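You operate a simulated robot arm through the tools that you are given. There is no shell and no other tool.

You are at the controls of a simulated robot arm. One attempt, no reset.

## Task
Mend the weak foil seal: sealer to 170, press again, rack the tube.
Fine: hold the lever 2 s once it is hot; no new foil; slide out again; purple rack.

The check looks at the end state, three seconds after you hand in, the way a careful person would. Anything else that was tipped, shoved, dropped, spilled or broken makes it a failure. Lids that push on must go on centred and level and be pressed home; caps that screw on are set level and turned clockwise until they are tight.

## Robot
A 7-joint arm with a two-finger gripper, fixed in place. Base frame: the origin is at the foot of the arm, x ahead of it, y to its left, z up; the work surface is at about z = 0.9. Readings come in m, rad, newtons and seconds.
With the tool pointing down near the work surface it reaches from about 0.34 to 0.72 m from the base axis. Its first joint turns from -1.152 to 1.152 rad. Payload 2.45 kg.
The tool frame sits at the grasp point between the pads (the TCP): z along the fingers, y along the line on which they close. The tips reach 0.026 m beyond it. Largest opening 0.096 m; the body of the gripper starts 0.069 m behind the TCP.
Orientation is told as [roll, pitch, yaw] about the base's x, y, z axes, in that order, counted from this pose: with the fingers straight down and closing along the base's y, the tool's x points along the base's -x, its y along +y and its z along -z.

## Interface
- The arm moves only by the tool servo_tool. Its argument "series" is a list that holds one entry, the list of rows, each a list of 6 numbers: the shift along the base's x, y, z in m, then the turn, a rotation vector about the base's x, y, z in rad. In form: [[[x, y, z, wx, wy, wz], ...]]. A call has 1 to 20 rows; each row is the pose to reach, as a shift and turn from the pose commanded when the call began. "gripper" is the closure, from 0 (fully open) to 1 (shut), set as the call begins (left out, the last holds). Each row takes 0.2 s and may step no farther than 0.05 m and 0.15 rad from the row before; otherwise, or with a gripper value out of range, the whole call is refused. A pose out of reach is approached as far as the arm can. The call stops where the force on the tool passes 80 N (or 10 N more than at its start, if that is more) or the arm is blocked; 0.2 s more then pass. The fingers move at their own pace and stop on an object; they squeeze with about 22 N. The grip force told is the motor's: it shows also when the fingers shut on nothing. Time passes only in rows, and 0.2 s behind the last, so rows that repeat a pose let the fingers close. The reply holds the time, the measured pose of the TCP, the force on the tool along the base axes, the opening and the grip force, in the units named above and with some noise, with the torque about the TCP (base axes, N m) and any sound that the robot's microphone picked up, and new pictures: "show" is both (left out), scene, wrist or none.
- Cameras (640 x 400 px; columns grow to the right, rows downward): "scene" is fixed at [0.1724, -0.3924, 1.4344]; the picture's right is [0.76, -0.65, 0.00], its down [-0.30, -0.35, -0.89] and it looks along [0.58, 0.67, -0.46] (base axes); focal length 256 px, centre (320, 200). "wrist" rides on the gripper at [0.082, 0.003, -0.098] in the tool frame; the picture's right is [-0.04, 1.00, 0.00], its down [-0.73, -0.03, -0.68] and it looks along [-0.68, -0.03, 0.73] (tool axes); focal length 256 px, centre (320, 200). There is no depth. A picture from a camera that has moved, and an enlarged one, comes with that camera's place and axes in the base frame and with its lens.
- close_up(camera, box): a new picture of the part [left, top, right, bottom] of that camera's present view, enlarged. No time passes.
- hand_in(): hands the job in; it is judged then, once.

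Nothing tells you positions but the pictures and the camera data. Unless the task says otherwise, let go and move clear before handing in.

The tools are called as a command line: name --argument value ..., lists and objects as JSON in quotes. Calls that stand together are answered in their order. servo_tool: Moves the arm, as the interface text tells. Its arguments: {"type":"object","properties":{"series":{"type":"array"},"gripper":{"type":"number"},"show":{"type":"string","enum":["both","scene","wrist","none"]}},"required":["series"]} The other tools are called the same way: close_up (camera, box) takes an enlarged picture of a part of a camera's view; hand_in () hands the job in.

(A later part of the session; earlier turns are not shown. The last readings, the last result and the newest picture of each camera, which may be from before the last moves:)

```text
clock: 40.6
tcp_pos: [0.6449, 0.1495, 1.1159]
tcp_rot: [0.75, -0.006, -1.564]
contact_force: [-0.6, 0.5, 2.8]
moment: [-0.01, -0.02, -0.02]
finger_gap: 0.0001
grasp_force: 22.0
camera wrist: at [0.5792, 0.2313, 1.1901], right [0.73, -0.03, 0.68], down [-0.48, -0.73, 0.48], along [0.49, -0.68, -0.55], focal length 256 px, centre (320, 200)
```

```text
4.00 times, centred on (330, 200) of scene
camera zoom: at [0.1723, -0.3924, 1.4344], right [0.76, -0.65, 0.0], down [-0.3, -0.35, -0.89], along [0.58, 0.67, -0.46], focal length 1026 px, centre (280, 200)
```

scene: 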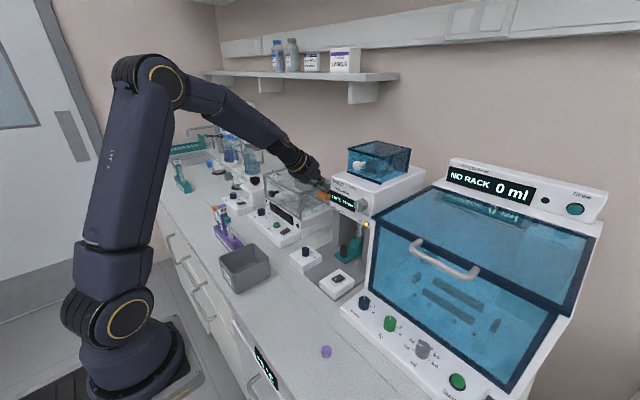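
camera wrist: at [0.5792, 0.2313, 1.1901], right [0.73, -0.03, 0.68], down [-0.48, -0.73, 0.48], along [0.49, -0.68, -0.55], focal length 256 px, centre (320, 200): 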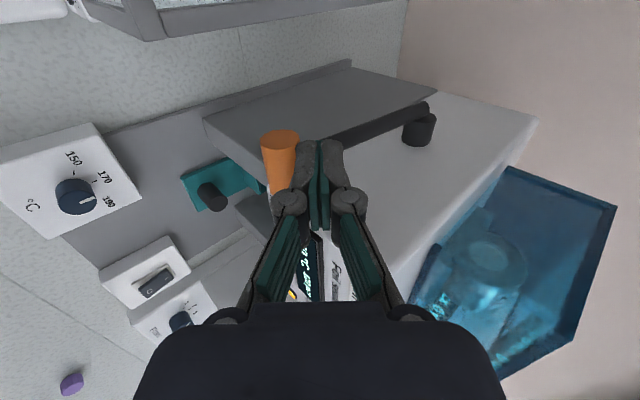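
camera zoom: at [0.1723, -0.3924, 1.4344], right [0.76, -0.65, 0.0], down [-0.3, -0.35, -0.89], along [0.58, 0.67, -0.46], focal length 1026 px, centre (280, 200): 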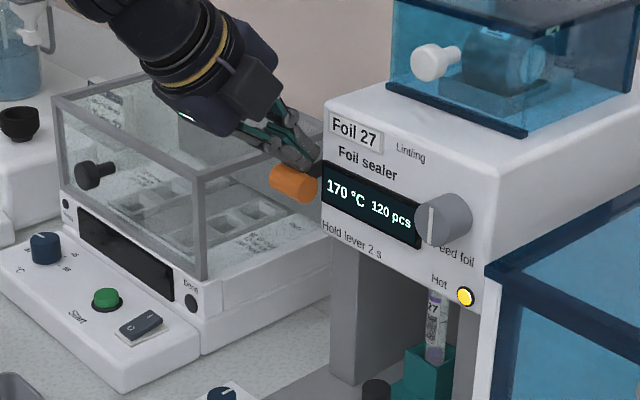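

The lever keeps yielding lightly; my tip is drifting toward the arm side of the grip, so I'll bring x back a few mm while pressing further.

servo_tool --series '[[[-0.005, 0, -0.006, 0, 0, 0], [-0.003, 0, -0.0165, 0, 0, 0]]]' --gripper 1.0 --show "both"

close_up --camera "wrist" --box '[240, 60, 460, 240]'

close_up --camera "scene" --box '[270, 150, 390, 250]'

```text
clock: 41.2
tcp_pos: [0.6409, 0.1496, 1.1002]
tcp_rot: [0.75, -0.008, -1.564]
contact_force: [0.9, 0.1, 3.4]
moment: [0.05, -0.01, -0.01]
finger_gap: 0.0
grasp_force: 21.6
camera wrist: at [0.5755, 0.2316, 1.1743], right [0.73, -0.03, 0.68], down [-0.48, -0.73, 0.48], along [0.49, -0.68, -0.55], focal length 256 px, centre (320, 200)
```

scene: 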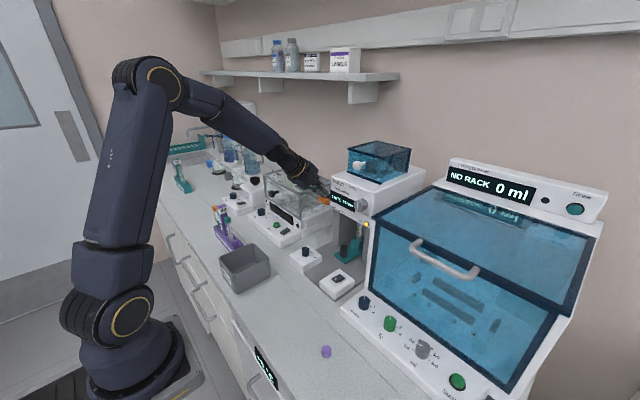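
wrist: 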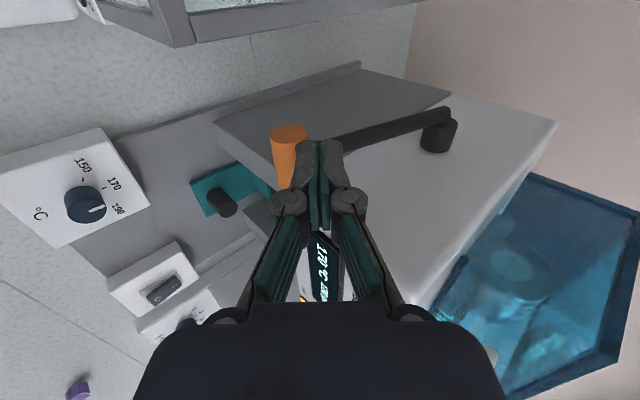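

```text
2.22 times, centred on (350, 150) of wrist
camera zoom: at [0.5755, 0.2316, 1.1743], right [0.73, -0.03, 0.68], down [-0.48, -0.73, 0.48], along [0.49, -0.68, -0.55], focal length 569 px, centre (253, 311)
```

zoom: 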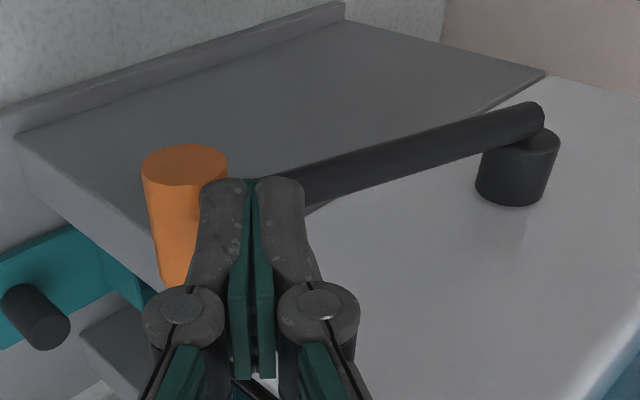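

```text
4.00 times, centred on (330, 200) of scene
camera zoom: at [0.1724, -0.3924, 1.4344], right [0.76, -0.65, 0.0], down [-0.3, -0.35, -0.89], along [0.58, 0.67, -0.46], focal length 1026 px, centre (280, 200)
```

zoom: 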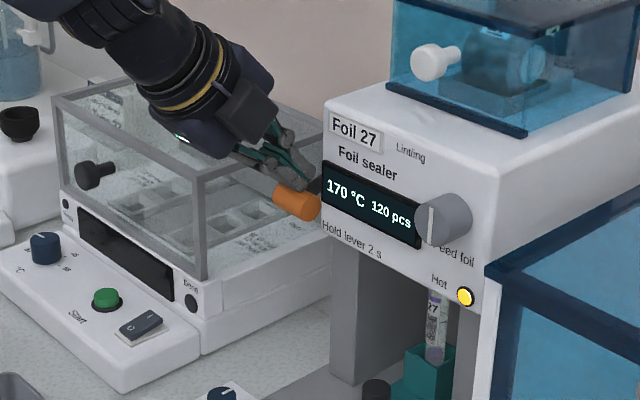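

servo_tool --series '[[[0.003, 0, -0.01, 0, 0, 0], [0.0075, 0, -0.0195, 0, 0, 0]]]' --gripper 1.0 --show "both"

close_up --camera "wrist" --box '[240, 60, 460, 240]'

close_up --camera "scene" --box '[270, 150, 390, 250]'

```text
clock: 41.8
tcp_pos: [0.6486, 0.1486, 1.0804]
tcp_rot: [0.75, -0.008, -1.563]
contact_force: [-2.3, 0.2, 2.8]
moment: [0.06, 0.04, 0.03]
finger_gap: 0.0
grasp_force: 22.1
camera wrist: at [0.5836, 0.2308, 1.1539], right [0.73, -0.03, 0.68], down [-0.48, -0.73, 0.48], along [0.49, -0.68, -0.55], focal length 256 px, centre (320, 200)
```

scene: 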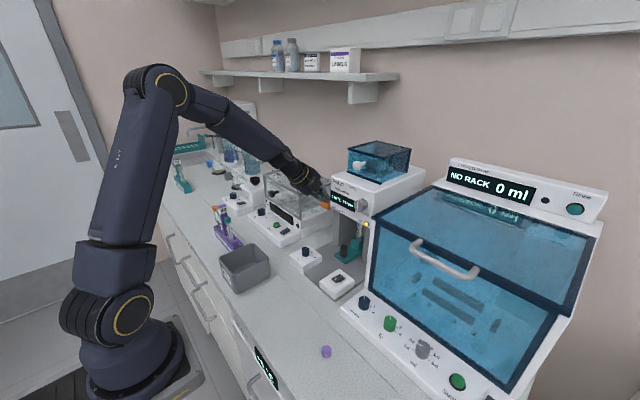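
wrist: 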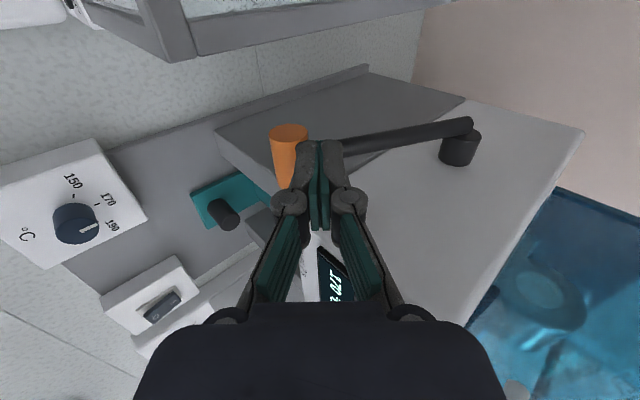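

```text
2.22 times, centred on (350, 150) of wrist
camera zoom: at [0.5836, 0.2308, 1.1539], right [0.73, -0.03, 0.68], down [-0.48, -0.73, 0.48], along [0.49, -0.68, -0.55], focal length 569 px, centre (253, 311)
```

zoom: 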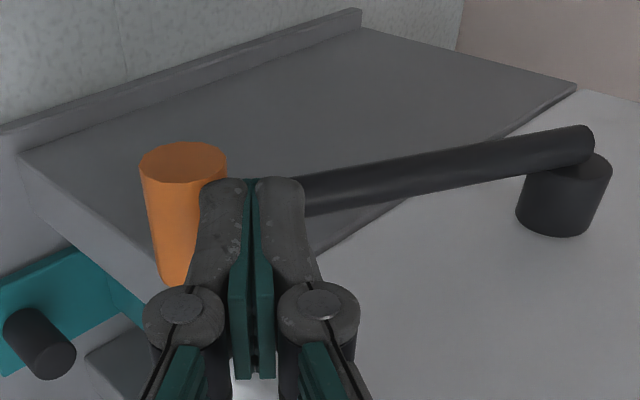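

```text
4.00 times, centred on (330, 200) of scene
camera zoom: at [0.1723, -0.3924, 1.4344], right [0.76, -0.65, 0.0], down [-0.3, -0.35, -0.89], along [0.58, 0.67, -0.46], focal length 1026 px, centre (280, 200)
```

zoom: 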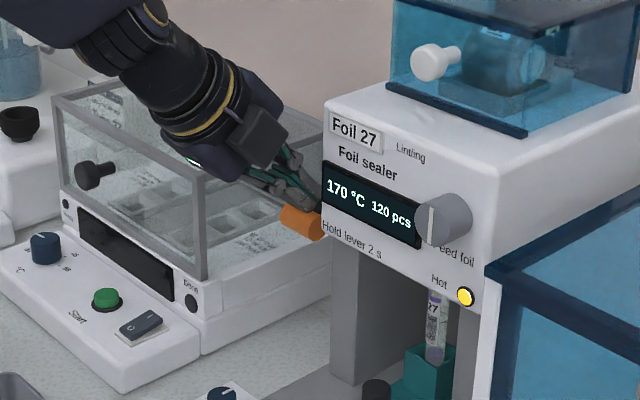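

Still light spring force; the lever is ~35° down. Continuing in small steps along the tangent.

servo_tool --series '[[[0.0045, 0, -0.008, 0, 0, 0], [0.009, 0, -0.0155, 0, 0, 0]]]' --gripper 1.0 --show "both"

close_up --camera "wrist" --box '[240, 60, 460, 240]'

close_up --camera "scene" --box '[270, 150, 390, 250]'

```text
clock: 42.4
tcp_pos: [0.6587, 0.1503, 1.0653]
tcp_rot: [0.751, -0.01, -1.565]
contact_force: [-1.0, -1.9, 4.5]
moment: [-0.02, -0.02, -0.03]
finger_gap: 0.0
grasp_force: 21.1
camera wrist: at [0.593, 0.2312, 1.1392], right [0.73, -0.03, 0.68], down [-0.48, -0.73, 0.48], along [0.49, -0.68, -0.55], focal length 256 px, centre (320, 200)
```

scene: 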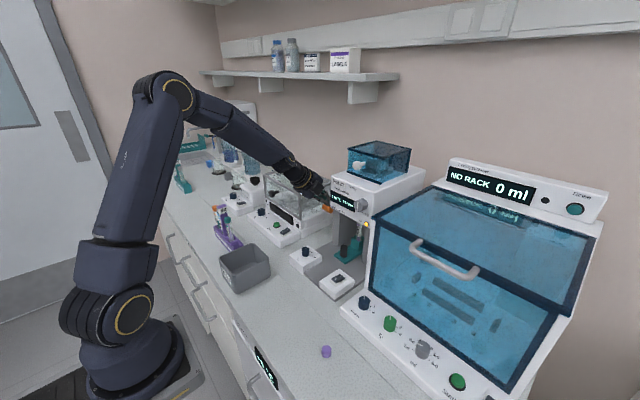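
wrist: 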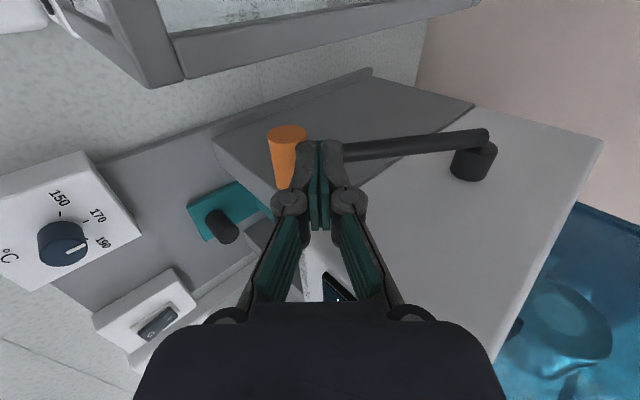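

```text
2.22 times, centred on (350, 150) of wrist
camera zoom: at [0.593, 0.2312, 1.1392], right [0.73, -0.03, 0.68], down [-0.48, -0.73, 0.48], along [0.49, -0.68, -0.55], focal length 569 px, centre (253, 311)
```

zoom: 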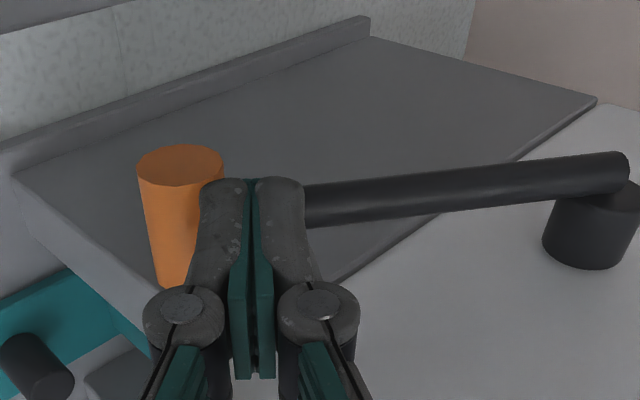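

```text
4.00 times, centred on (330, 200) of scene
camera zoom: at [0.1723, -0.3925, 1.4344], right [0.76, -0.65, 0.0], down [-0.3, -0.35, -0.89], along [0.58, 0.67, -0.46], focal length 1026 px, centre (280, 200)
```

zoom: 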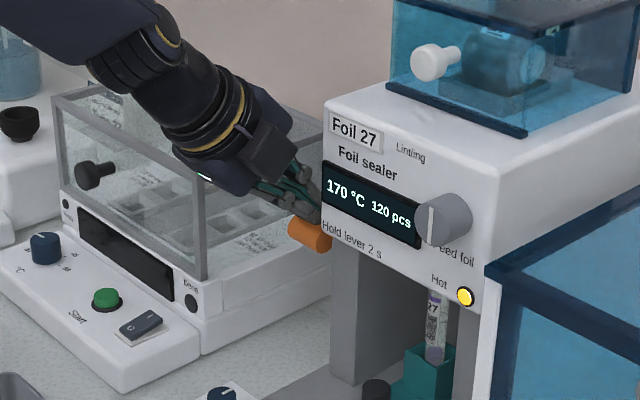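

Still no end stop. I'll continue with small increments, keeping an eye on camera clearance over the neighbouring lid (≈ 5 cm).

servo_tool --series '[[[0.004, 0, -0.007, 0, 0, 0], [0.009, 0, -0.013, 0, 0, 0]]]' --gripper 1.0 --show "both"

close_up --camera "wrist" --box '[240, 60, 460, 240]'

close_up --camera "scene" --box '[270, 150, 390, 250]'

```text
clock: 43.0
tcp_pos: [0.6668, 0.1494, 1.0535]
tcp_rot: [0.752, -0.007, -1.563]
contact_force: [-1.0, -2.6, 5.2]
moment: [0.0, -0.02, -0.02]
finger_gap: 0.0
grasp_force: 22.3
camera wrist: at [0.6012, 0.2317, 1.1268], right [0.73, -0.03, 0.68], down [-0.48, -0.73, 0.48], along [0.49, -0.68, -0.55], focal length 256 px, centre (320, 200)
```

scene: 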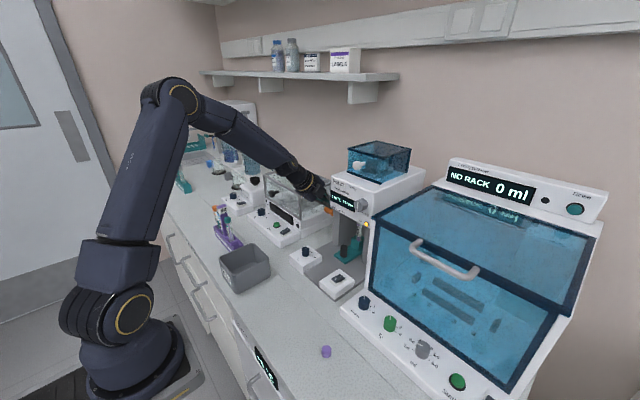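
wrist: 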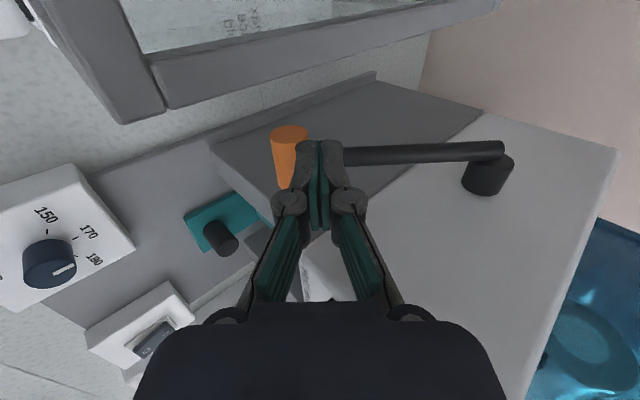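

```text
2.22 times, centred on (350, 150) of wrist
camera zoom: at [0.6012, 0.2317, 1.1268], right [0.73, -0.03, 0.68], down [-0.48, -0.73, 0.48], along [0.49, -0.68, -0.55], focal length 569 px, centre (253, 311)
```

zoom: 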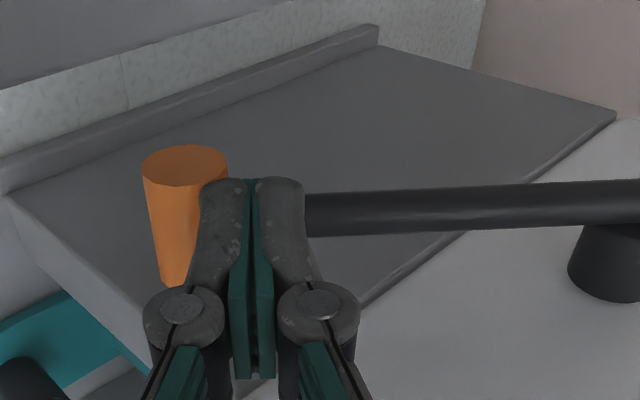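

```text
4.00 times, centred on (330, 200) of scene
camera zoom: at [0.1722, -0.3925, 1.4344], right [0.76, -0.65, 0.0], down [-0.3, -0.35, -0.89], along [0.58, 0.67, -0.46], focal length 1026 px, centre (280, 200)
```

zoom: 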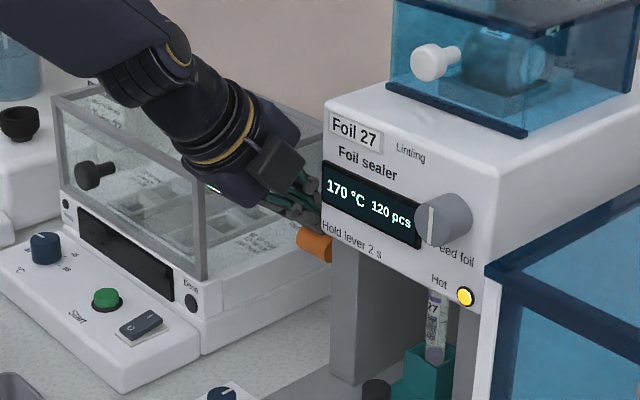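

Force is slowly rising (spring ~5 N), lever about 48° from start. Continuing in small increments.

servo_tool --series '[[[0.0045, 0, -0.0055, 0, 0, 0], [0.0095, 0, -0.0105, 0, 0, 0]]]' --gripper 1.0 --show "both"

close_up --camera "wrist" --box '[240, 60, 460, 240]'

close_up --camera "scene" --box '[270, 150, 390, 250]'

```text
clock: 43.6
tcp_pos: [0.6755, 0.1501, 1.0424]
tcp_rot: [0.747, -0.006, -1.561]
contact_force: [-15.4, -2.8, 12.4]
moment: [-0.03, 0.03, -0.04]
finger_gap: 0.0059
grasp_force: 28.7
camera wrist: at [0.6102, 0.2323, 1.1167], right [0.73, -0.03, 0.68], down [-0.48, -0.73, 0.48], along [0.49, -0.68, -0.55], focal length 256 px, centre (320, 200)
```

scene: 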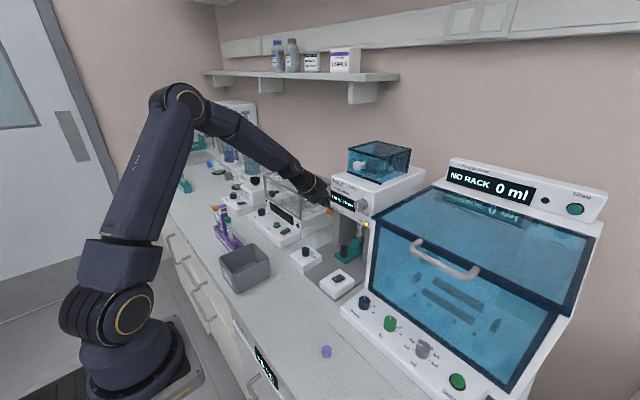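
wrist: 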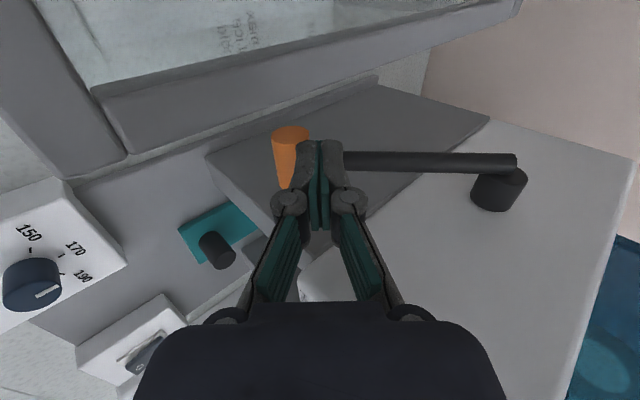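

```text
2.22 times, centred on (350, 150) of wrist
camera zoom: at [0.6102, 0.2323, 1.1167], right [0.73, -0.03, 0.68], down [-0.48, -0.73, 0.48], along [0.49, -0.68, -0.55], focal length 569 px, centre (253, 311)
```

zoom: 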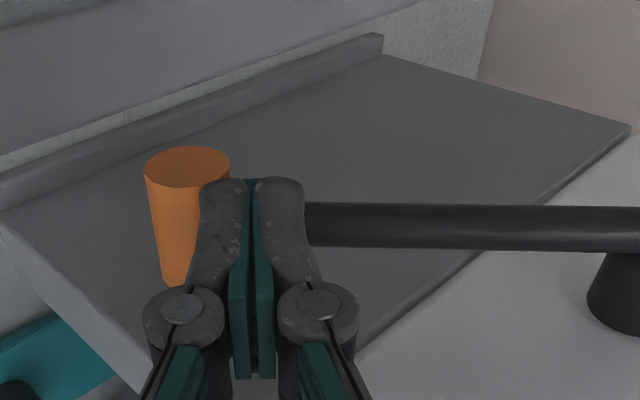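

```text
4.00 times, centred on (330, 200) of scene
camera zoom: at [0.1716, -0.3925, 1.4345], right [0.76, -0.65, 0.0], down [-0.3, -0.35, -0.89], along [0.58, 0.67, -0.46], focal length 1026 px, centre (280, 200)
```

zoom: 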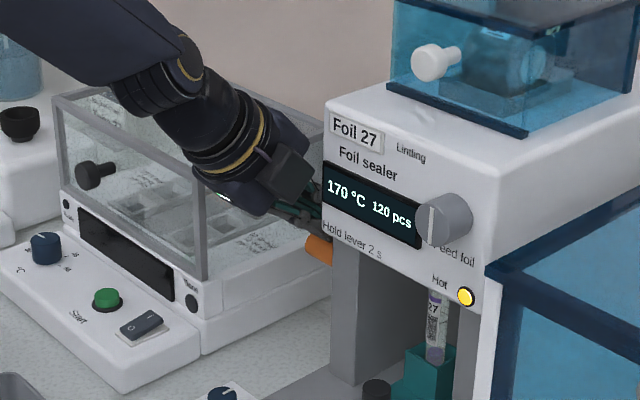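

The force jumped to ~20 N directed straight back along the fingers with no moment: the lever is meeting its press/end stop. I'll push 2 mm further to confirm and hold.

servo_tool --series '[[[0.0015, 0, -0.002, 0, 0, 0], [0.002, 0, -0.003, 0, 0, 0]]]' --gripper 1.0 --show "both"

close_up --camera "wrist" --box '[240, 60, 460, 240]'

close_up --camera "scene" --box '[290, 150, 380, 260]'

```text
clock: 44.2
tcp_pos: [0.6755, 0.1503, 1.0423]
tcp_rot: [0.752, -0.004, -1.563]
contact_force: [-41.9, -4.7, 34.4]
moment: [-0.06, 0.03, -0.34]
finger_gap: 0.0062
grasp_force: 28.4
camera wrist: at [0.611, 0.2322, 1.1157], right [0.73, -0.03, 0.68], down [-0.48, -0.73, 0.48], along [0.49, -0.68, -0.55], focal length 256 px, centre (320, 200)
```

scene: 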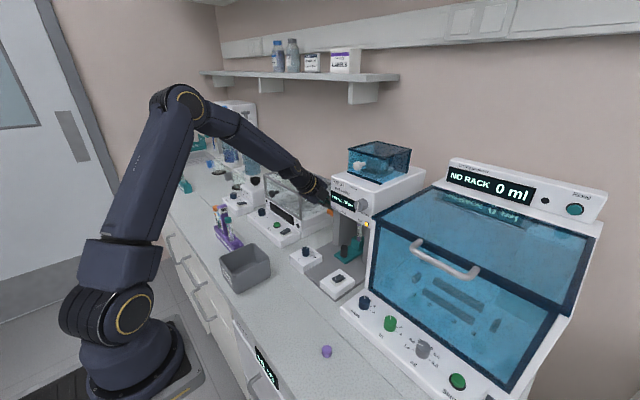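
wrist: 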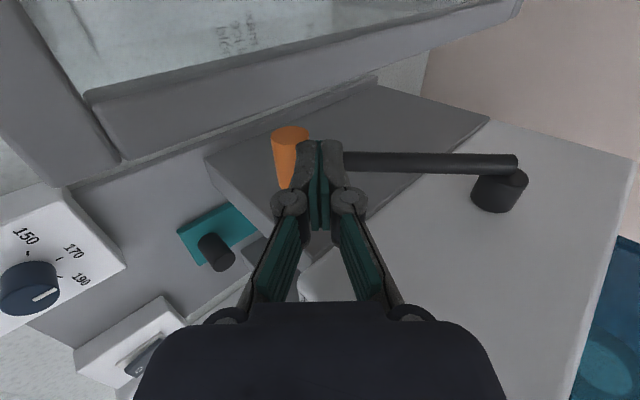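

```text
2.22 times, centred on (350, 150) of wrist
camera zoom: at [0.611, 0.2322, 1.1157], right [0.73, -0.03, 0.68], down [-0.48, -0.73, 0.48], along [0.49, -0.68, -0.55], focal length 569 px, centre (253, 311)
```

zoom: 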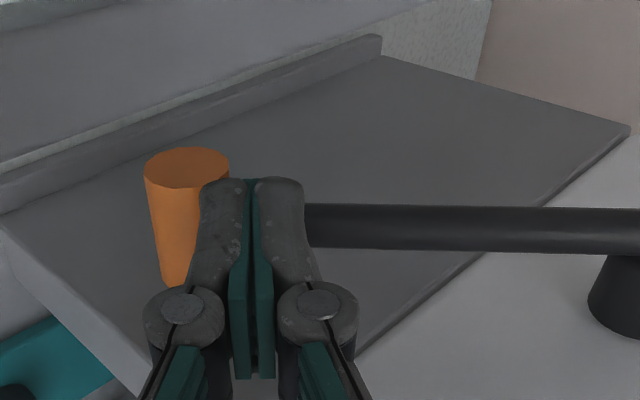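

```text
3.64 times, centred on (335, 205) of scene
camera zoom: at [0.1703, -0.3927, 1.4346], right [0.76, -0.65, 0.0], down [-0.3, -0.35, -0.89], along [0.58, 0.67, -0.46], focal length 933 px, centre (266, 182)
```

zoom: 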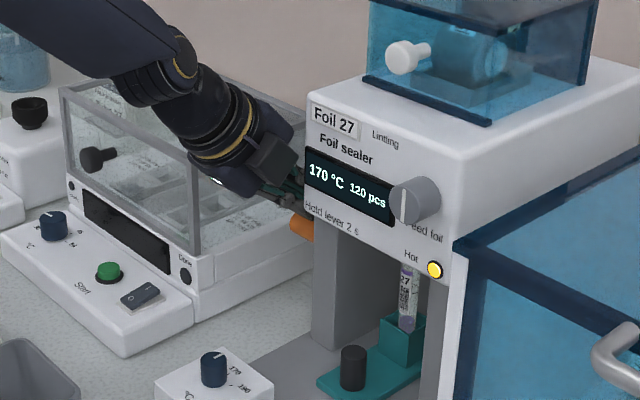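

The lever is hard against its stop (TCP didn't advance, force 54 N). It has been down ~0.6 s; I'll hold it for another ~1.8 s.

servo_tool --series '[[[0, 0, 0, 0, 0, 0], [0, 0, 0, 0, 0, 0], [0, 0, 0, 0, 0, 0], [0, 0, 0, 0, 0, 0], [0, 0, 0, 0, 0, 0], [0, 0, 0, 0, 0, 0], [0, 0, 0, 0, 0, 0], [0, 0, 0, 0, 0, 0]]]' --gripper 1.0 --show "both"

close_up --camera "scene" --box '[290, 150, 380, 260]'

```text
clock: 46.0
tcp_pos: [0.6763, 0.1513, 1.0414]
tcp_rot: [0.753, -0.005, -1.561]
contact_force: [-45.1, -1.6, 35.5]
moment: [-0.11, 0.0, -0.25]
finger_gap: 0.006
grasp_force: 28.4
camera wrist: at [0.6111, 0.2322, 1.1157], right [0.73, -0.03, 0.68], down [-0.48, -0.73, 0.48], along [0.49, -0.68, -0.55], focal length 256 px, centre (320, 200)
```

scene: 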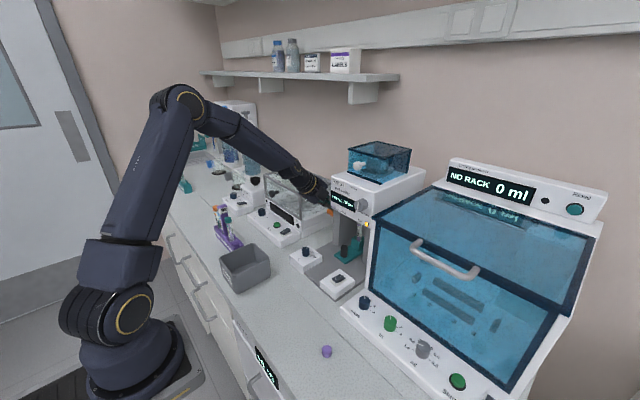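
wrist: 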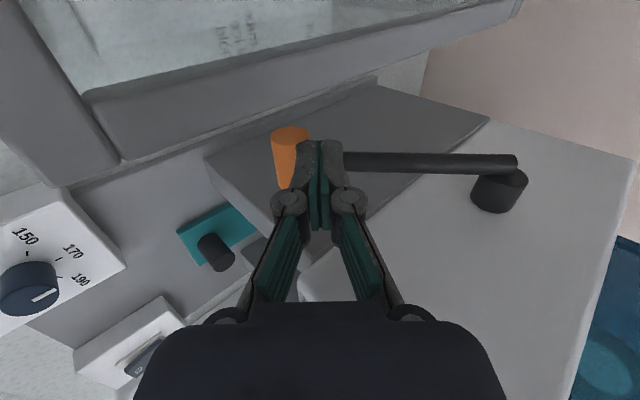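

```text
3.64 times, centred on (335, 205) of scene
camera zoom: at [0.1703, -0.3926, 1.4346], right [0.76, -0.65, 0.0], down [-0.3, -0.35, -0.89], along [0.58, 0.67, -0.46], focal length 933 px, centre (266, 182)
```

zoom: 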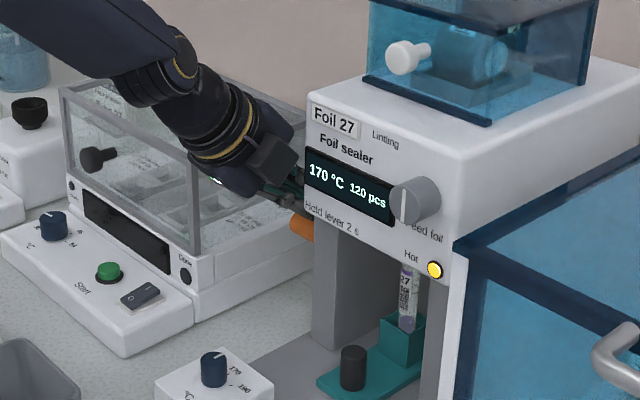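

Held ≥ 2.4 s at 170 °C with no foil consumed (still 120 pcs). Now I'll let the lever up gently along the same arc and back away.

servo_tool --series '[[[-0.0112, 0, 0.0145, 0, 0, 0], [-0.0193, 0, 0.0263, 0, 0, 0], [-0.0294, 0, 0.0414, 0, 0, 0], [-0.0371, 0, 0.0612, 0, 0, 0], [-0.039, 0, 0.0775, 0, 0, 0], [-0.041, 0, 0.0975, 0, 0, 0], [-0.043, 0, 0.121, 0, 0, 0], [-0.06, 0, 0.145, 0, 0, 0], [-0.1, 0, 0.16, 0, 0, 0], [-0.14, 0, 0.165, 0, 0, 0], [-0.18, 0, 0.165, 0, 0, 0]]]' --gripper 1.0 --show "both"

close_up --camera "scene" --box '[290, 150, 390, 270]'

```text
clock: 48.4
tcp_pos: [0.4968, 0.1509, 1.2043]
tcp_rot: [0.752, -0.007, -1.564]
contact_force: [-0.2, 1.0, 0.1]
moment: [0.01, 0.0, -0.02]
finger_gap: 0.0
grasp_force: 28.6
camera wrist: at [0.4315, 0.2316, 1.2778], right [0.73, -0.03, 0.68], down [-0.48, -0.73, 0.48], along [0.49, -0.68, -0.55], focal length 256 px, centre (320, 200)
```

scene: 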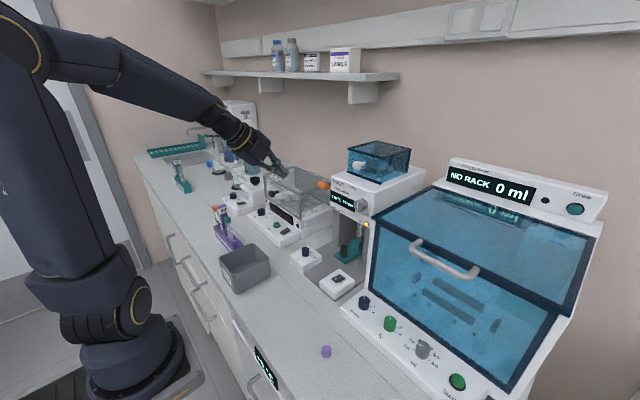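
wrist: 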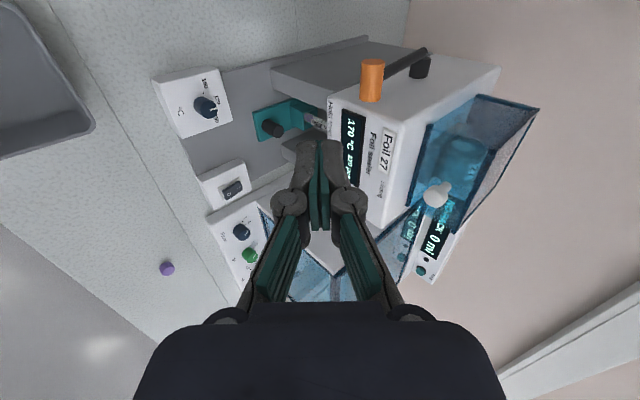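

```text
3.33 times, centred on (340, 210) of scene
camera zoom: at [0.1724, -0.3924, 1.4344], right [0.76, -0.65, 0.0], down [-0.3, -0.35, -0.89], along [0.58, 0.67, -0.46], focal length 855 px, centre (253, 167)
```

zoom: 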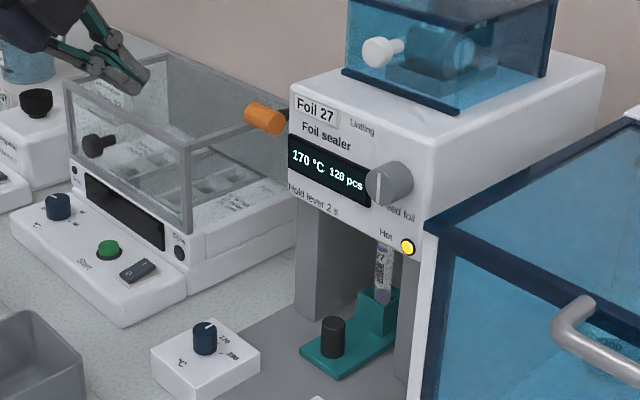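

The lever is back up, 170 °C, 120 pcs. Now I'll roll the gripper back so that it closes along y again and go to the slide knob to pull it out.

servo_tool --series '[[[0, -0.007, -0.002, -0.0893, 0, 0.0958], [0, -0.014, -0.005, -0.1786, 0, 0.1917], [0, -0.021, -0.01, -0.2679, 0, 0.2875], [0, -0.028, -0.015, -0.3571, 0, 0.3833], [0, -0.035, -0.02, -0.4464, 0, 0.4792], [0, -0.042, -0.025, -0.5357, 0, 0.575], [0, -0.049, -0.03, -0.625, 0, 0.6708], [0, -0.056, -0.035, -0.7143, 0, 0.7667], [0, -0.063, -0.04, -0.8036, 0, 0.8625], [0, -0.07, -0.045, -0.8928, 0, 0.9583], [0, -0.077, -0.05, -0.9821, 0, 1.0542], [0, -0.084, -0.055, -1.0714, 0, 1.15], [0, -0.084, -0.055, -1.0714, 0, 1.15]]]' --gripper 0.52 --show "both"

```text
clock: 51.2
tcp_pos: [0.4991, 0.0655, 1.1485]
tcp_rot: [-0.015, -0.751, 0.019]
contact_force: [-0.1, 0.6, 0.8]
moment: [-0.03, -0.04, 0.02]
finger_gap: 0.046
grasp_force: 0.0
camera wrist: at [0.3718, 0.0682, 1.1653], right [0.02, 1.0, 0.02], down [0.07, -0.02, 1.0], along [1.0, -0.02, -0.07], focal length 256 px, centre (320, 200)
```

scene: 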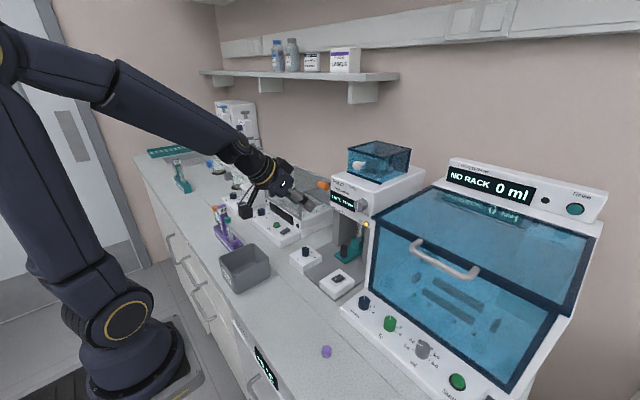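
wrist: 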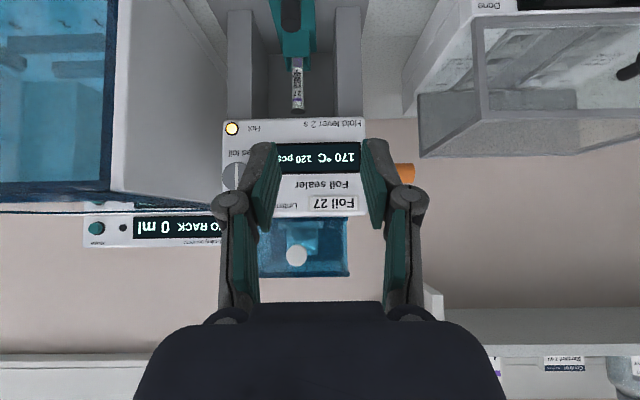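

Slide and tube are visible inside. I'll return to the approach pose in front of the slide knob (pitch −0.5), then check alignment.

servo_tool --series '[[[0.0, -0.012, -0.04, 0.003, 0.1, -0.002], [0.0, -0.024, -0.08, 0.006, 0.2, -0.004], [0.012, -0.0305, -0.115, 0.009, 0.25, -0.005], [0.04, -0.0305, -0.138, 0.009, 0.25, -0.005], [0.07, -0.0305, -0.146, 0.009, 0.25, -0.005], [0.07, -0.0305, -0.146, 0.009, 0.25, -0.005]]]' --gripper 0.52 --show "both"

close_up --camera "wrist" --box '[220, 60, 420, 240]'

```text
clock: 52.6
tcp_pos: [0.5679, 0.0357, 1.0036]
tcp_rot: [0.001, -0.5, 0.003]
contact_force: [0.2, 0.0, -0.2]
moment: [-0.01, 0.0, -0.03]
finger_gap: 0.0463
grasp_force: 0.1
camera wrist: at [0.4489, 0.0384, 1.0498], right [0.03, 1.0, 0.02], down [0.32, -0.03, 0.95], along [0.95, -0.02, -0.32], focal length 256 px, centre (320, 200)
```

scene: 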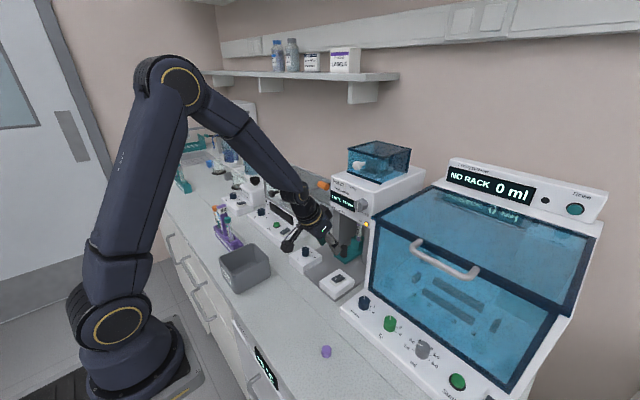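
wrist: 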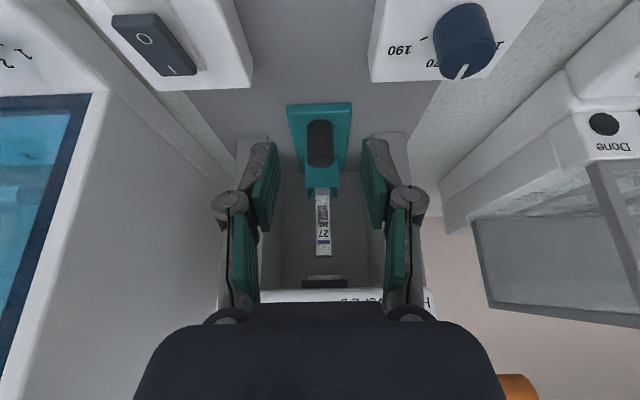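

```text
2.22 times, centred on (320, 150) of wrist
camera zoom: at [0.4489, 0.0384, 1.0498], right [0.03, 1.0, 0.02], down [0.32, -0.03, 0.95], along [0.95, -0.02, -0.32], focal length 569 px, centre (320, 311)
```

zoom: 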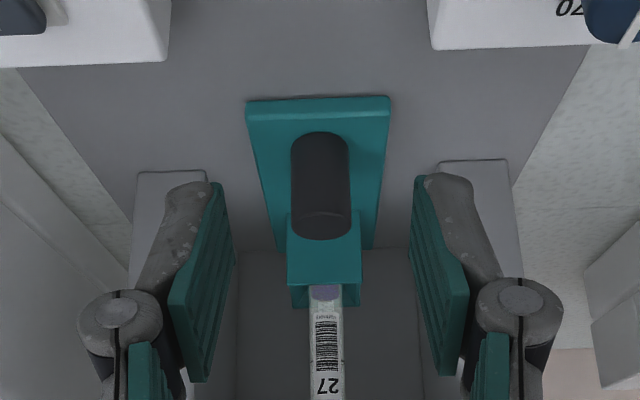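

Aligned with the slide knob (≈ (0.637, 0.0355)). Advancing and lowering around it, then closing.

servo_tool --series '[[[0.025, 0, -0.008, 0, 0, 0], [0.045, 0, -0.02, 0, 0, 0], [0.0565, -0.0003, -0.033, 0, 0, 0], [0.0585, -0.0003, -0.0395, 0, 0, 0], [0.0585, -0.0003, -0.0395, 0, 0, 0]]]' --gripper 0.52 --show "wrist"

close_up --camera "wrist" --box '[220, 60, 420, 240]'

close_up --camera "scene" --box '[280, 160, 390, 290]'

```text
clock: 53.8
tcp_pos: [0.6253, 0.0348, 0.9637]
tcp_rot: [0.001, -0.5, 0.003]
contact_force: [-0.3, -0.6, -0.3]
moment: [-0.02, 0.01, -0.04]
finger_gap: 0.0461
grasp_force: 0.0
camera wrist: at [0.5065, 0.038, 1.01], right [0.03, 1.0, 0.02], down [0.32, -0.03, 0.95], along [0.95, -0.02, -0.32], focal length 256 px, centre (320, 200)
```

wrist: 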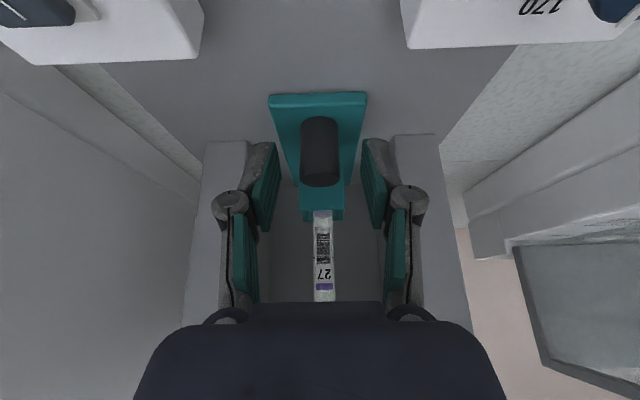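

```text
2.22 times, centred on (320, 150) of wrist
camera zoom: at [0.5065, 0.038, 1.01], right [0.03, 1.0, 0.02], down [0.32, -0.03, 0.95], along [0.95, -0.02, -0.32], focal length 569 px, centre (320, 311)
```

zoom: 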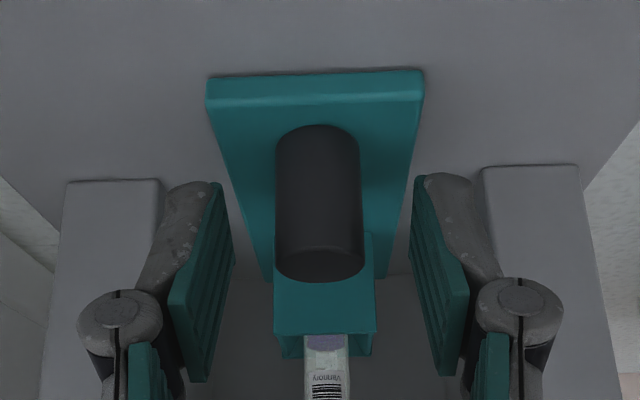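

```text
3.08 times, centred on (335, 225) of scene
camera zoom: at [0.1724, -0.3924, 1.4344], right [0.76, -0.65, 0.0], down [-0.3, -0.35, -0.89], along [0.58, 0.67, -0.46], focal length 789 px, centre (274, 123)
```

zoom: 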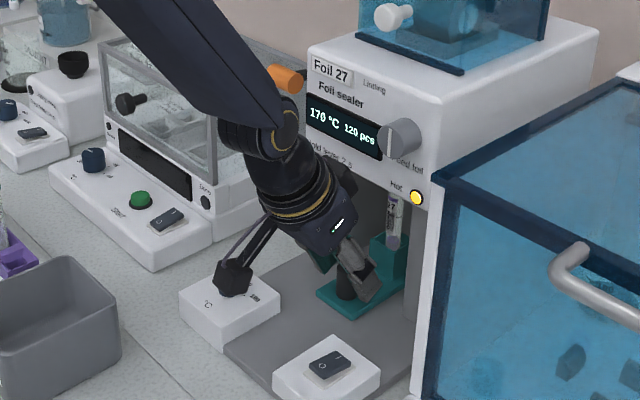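

servo_tool --series '[[[0, 0, 0, 0, 0, 0], [0, 0, 0, 0, 0, 0], [0, 0, 0, 0, 0, 0], [0, 0, 0, 0, 0, 0]]]' --gripper 1.0 --show "none"

servo_tool --series '[[[-0.008, 0, 0, 0, 0, 0], [-0.018, 0, 0, 0, 0, 0], [-0.028, 0, 0, 0, 0, 0], [-0.038, 0, 0, 0, 0, 0], [-0.048, 0, 0, 0, 0, 0], [-0.048, 0, 0, 0, 0, 0]]]' --gripper 1.0 --show "both"

```text
clock: 54.8
tcp_pos: [0.6242, 0.0341, 0.9631]
tcp_rot: [0.002, -0.501, 0.004]
contact_force: [0.0, -1.1, -1.4]
moment: [-0.03, -0.02, -0.03]
finger_gap: 0.0211
grasp_force: 45.1
```

```text
clock: 56.2
tcp_pos: [0.5774, 0.035, 0.9626]
tcp_rot: [0.003, -0.499, 0.003]
contact_force: [-0.7, 0.1, -9.5]
moment: [0.03, 0.64, 0.0]
finger_gap: 0.0212
grasp_force: 44.8
camera wrist: at [0.4591, 0.0378, 1.0105], right [0.03, 1.0, 0.02], down [0.32, -0.03, 0.95], along [0.95, -0.02, -0.32], focal length 256 px, centre (320, 200)
```

scene: 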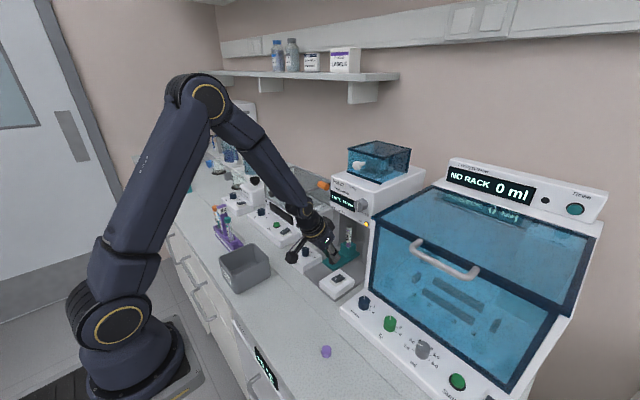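
wrist: 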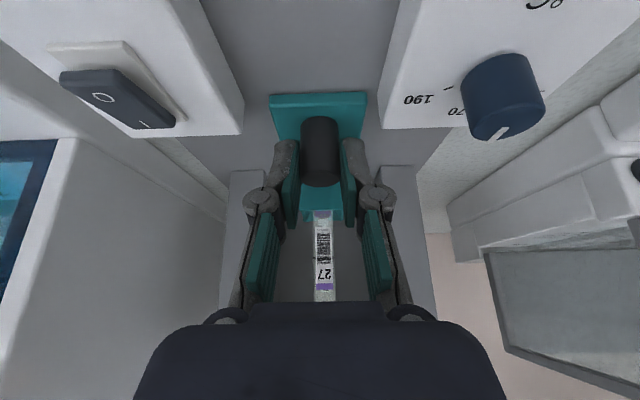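

The slide follows. Continuing to pull it out to its outer stop (another ~68 mm).

servo_tool --series '[[[-0.01, 0, -0.0005, 0, 0, 0], [-0.02, 0, -0.0005, 0, 0, 0], [-0.03, 0, -0.0005, 0, 0, 0], [-0.04, 0, -0.0005, 0, 0, 0], [-0.05, 0, -0.0005, 0, 0, 0], [-0.058, 0, -0.0005, 0, 0, 0], [-0.064, 0, -0.0005, 0, 0, 0], [-0.064, 0, -0.0005, 0, 0, 0]]]' --gripper 1.0 --show "both"

close_up --camera "scene" --box '[280, 200, 380, 310]'

```text
clock: 58.0
tcp_pos: [0.5149, 0.0354, 0.9636]
tcp_rot: [0.002, -0.499, 0.002]
contact_force: [-1.4, -7.4, -13.1]
moment: [-0.18, 0.52, 0.0]
finger_gap: 0.0213
grasp_force: 44.9
camera wrist: at [0.3959, 0.038, 1.0104], right [0.03, 1.0, 0.02], down [0.32, -0.03, 0.95], along [0.95, -0.02, -0.32], focal length 256 px, centre (320, 200)
```

scene: 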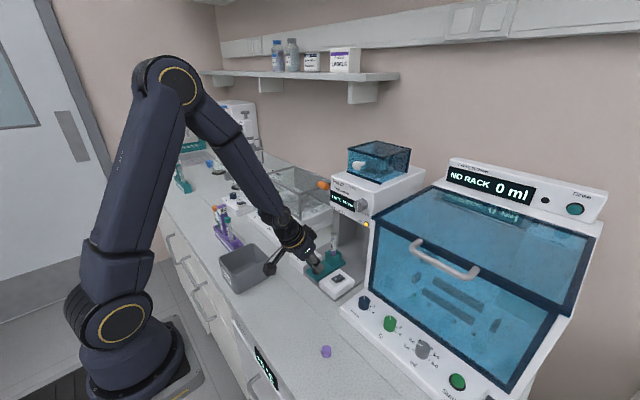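
wrist: 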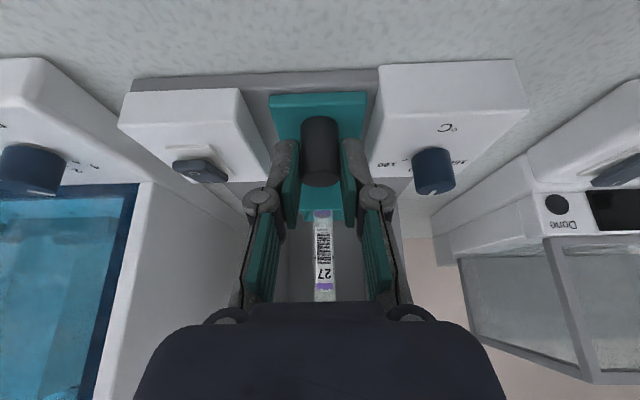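

```text
3.64 times, centred on (330, 255) of scene
camera zoom: at [0.1726, -0.3925, 1.4344], right [0.76, -0.65, 0.0], down [-0.3, -0.35, -0.89], along [0.58, 0.67, -0.46], focal length 933 px, centre (284, 0)
```

zoom: 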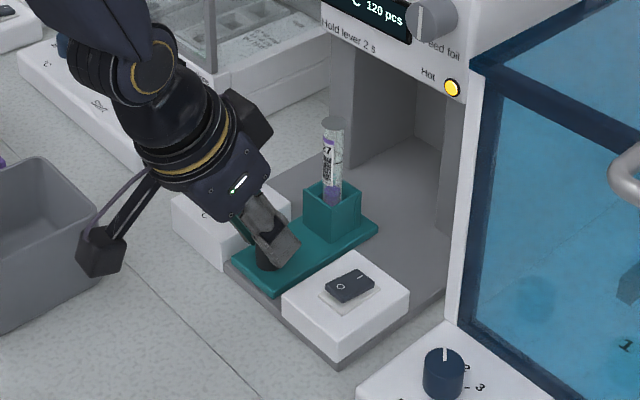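

servo_tool --series '[[[-0.003, -0.0004, -0.0005, 0, 0, 0], [-0.006, -0.0004, -0.0005, 0, 0, 0], [-0.006, -0.0004, -0.0005, 0, 0, 0]]]' --gripper 1.0 --show "none"

```text
clock: 58.8
tcp_pos: [0.5087, 0.0342, 0.9644]
tcp_rot: [0.004, -0.504, 0.004]
contact_force: [5.7, -2.1, -6.2]
moment: [-0.06, -0.07, -0.01]
finger_gap: 0.021
grasp_force: 45.4
```

servo_tool --series '[[[-0.002, 0, 0, 0, 0, 0], [-0.004, 0, 0, 0, 0, 0], [-0.004, 0, 0, 0, 0, 0]]]' --gripper 1.0 --show "none"

```text
clock: 59.6
tcp_pos: [0.5095, 0.0353, 0.9646]
tcp_rot: [0.003, -0.508, 0.002]
contact_force: [37.5, -4.5, -23.1]
moment: [-0.04, -0.59, -0.06]
finger_gap: 0.0213
grasp_force: 44.9
```

The slide is at its outer stop. I'll unload, release, and back away upward.

servo_tool --series '[[[0.003, 0, -0.0004, 0, 0, 0], [0.0035, 0, -0.0006, 0, 0, 0], [0.0035, 0, -0.0006, 0, 0, 0]]]' --gripper 1.0 --show "none"

servo_tool --series '[[[0, 0, 0, 0, 0, 0], [0, 0, 0, 0, 0, 0], [0, 0, 0, 0, 0, 0]]]' --gripper 0.5 --show "none"

servo_tool --series '[[[-0.012, 0, 0.022, 0, 0, 0], [-0.022, 0, 0.05, 0, 0, 0], [-0.025, 0, 0.09, 0, 0.1, 0], [-0.025, 0, 0.13, 0, 0.22, 0], [-0.025, 0, 0.16, 0, 0.34, 0], [-0.03, 0, 0.19, 0, 0.45, 0], [-0.04, 0, 0.21, 0, 0.5, 0], [-0.04, 0, 0.21, 0, 0.5, 0]]]' --gripper 0.5 --show "both"

close_up --camera "wrist" --box '[220, 60, 420, 220]'

close_up --camera "scene" --box '[280, 170, 390, 300]'

```text
clock: 60.4
tcp_pos: [0.5083, 0.034, 0.9637]
tcp_rot: [0.004, -0.506, 0.0]
contact_force: [0.8, -6.3, 32.8]
moment: [-0.16, 0.03, -0.05]
finger_gap: 0.0213
grasp_force: 45.2
```

```text
clock: 61.2
tcp_pos: [0.507, 0.0358, 0.9624]
tcp_rot: [0.001, -0.5, 0.002]
contact_force: [-0.4, 0.0, -0.7]
moment: [0.01, -0.01, 0.0]
finger_gap: 0.0478
grasp_force: 0.1
```

```text
clock: 63.0
tcp_pos: [0.4683, 0.0352, 1.172]
tcp_rot: [0.003, 0.001, 0.002]
contact_force: [0.1, -0.8, 0.0]
moment: [0.0, -0.02, 0.01]
finger_gap: 0.0482
grasp_force: 0.0
camera wrist: at [0.3864, 0.0379, 1.2707], right [0.04, 1.0, 0.0], down [0.73, -0.03, 0.68], along [0.68, -0.02, -0.73], focal length 256 px, centre (320, 200)
```

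scene: 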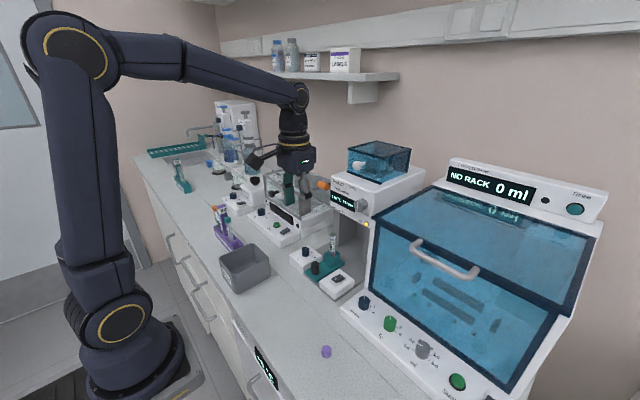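
wrist: 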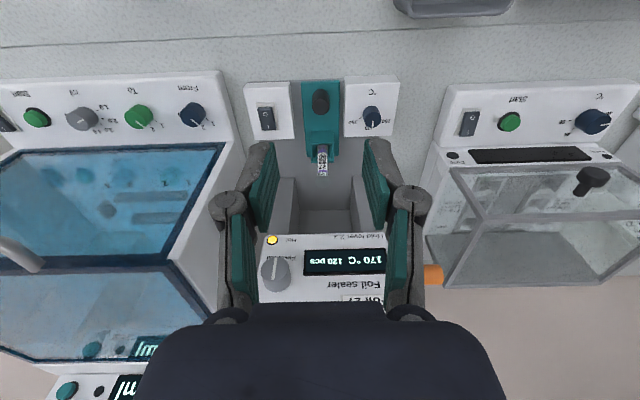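

```text
2.50 times, centred on (320, 140) of wrist
camera zoom: at [0.3864, 0.0379, 1.2707], right [0.04, 1.0, 0.0], down [0.73, -0.03, 0.68], along [0.68, -0.02, -0.73], focal length 640 px, centre (320, 350)
```

zoom: 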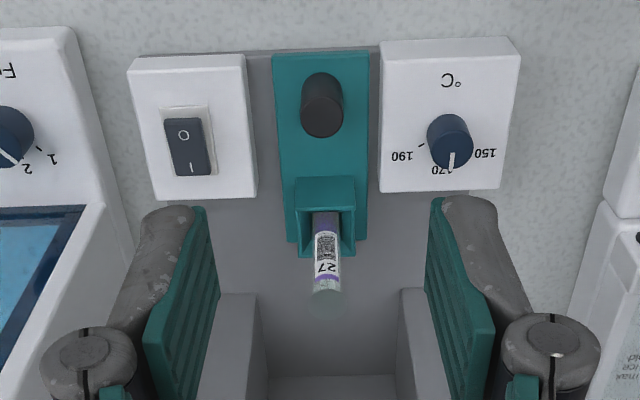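

```text
3.08 times, centred on (335, 235) of scene
camera zoom: at [0.1724, -0.3924, 1.4344], right [0.76, -0.65, 0.0], down [-0.3, -0.35, -0.89], along [0.58, 0.67, -0.46], focal length 789 px, centre (274, 92)
```

zoom: 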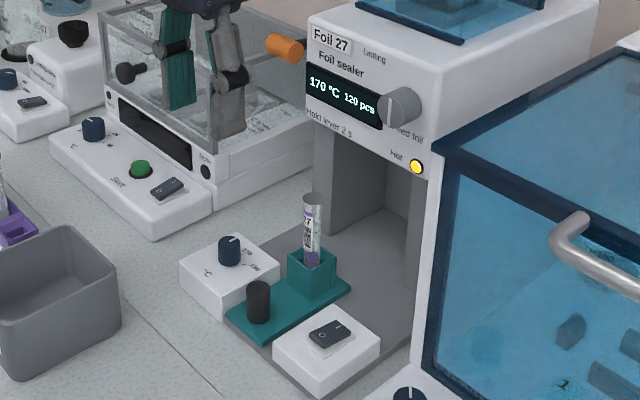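

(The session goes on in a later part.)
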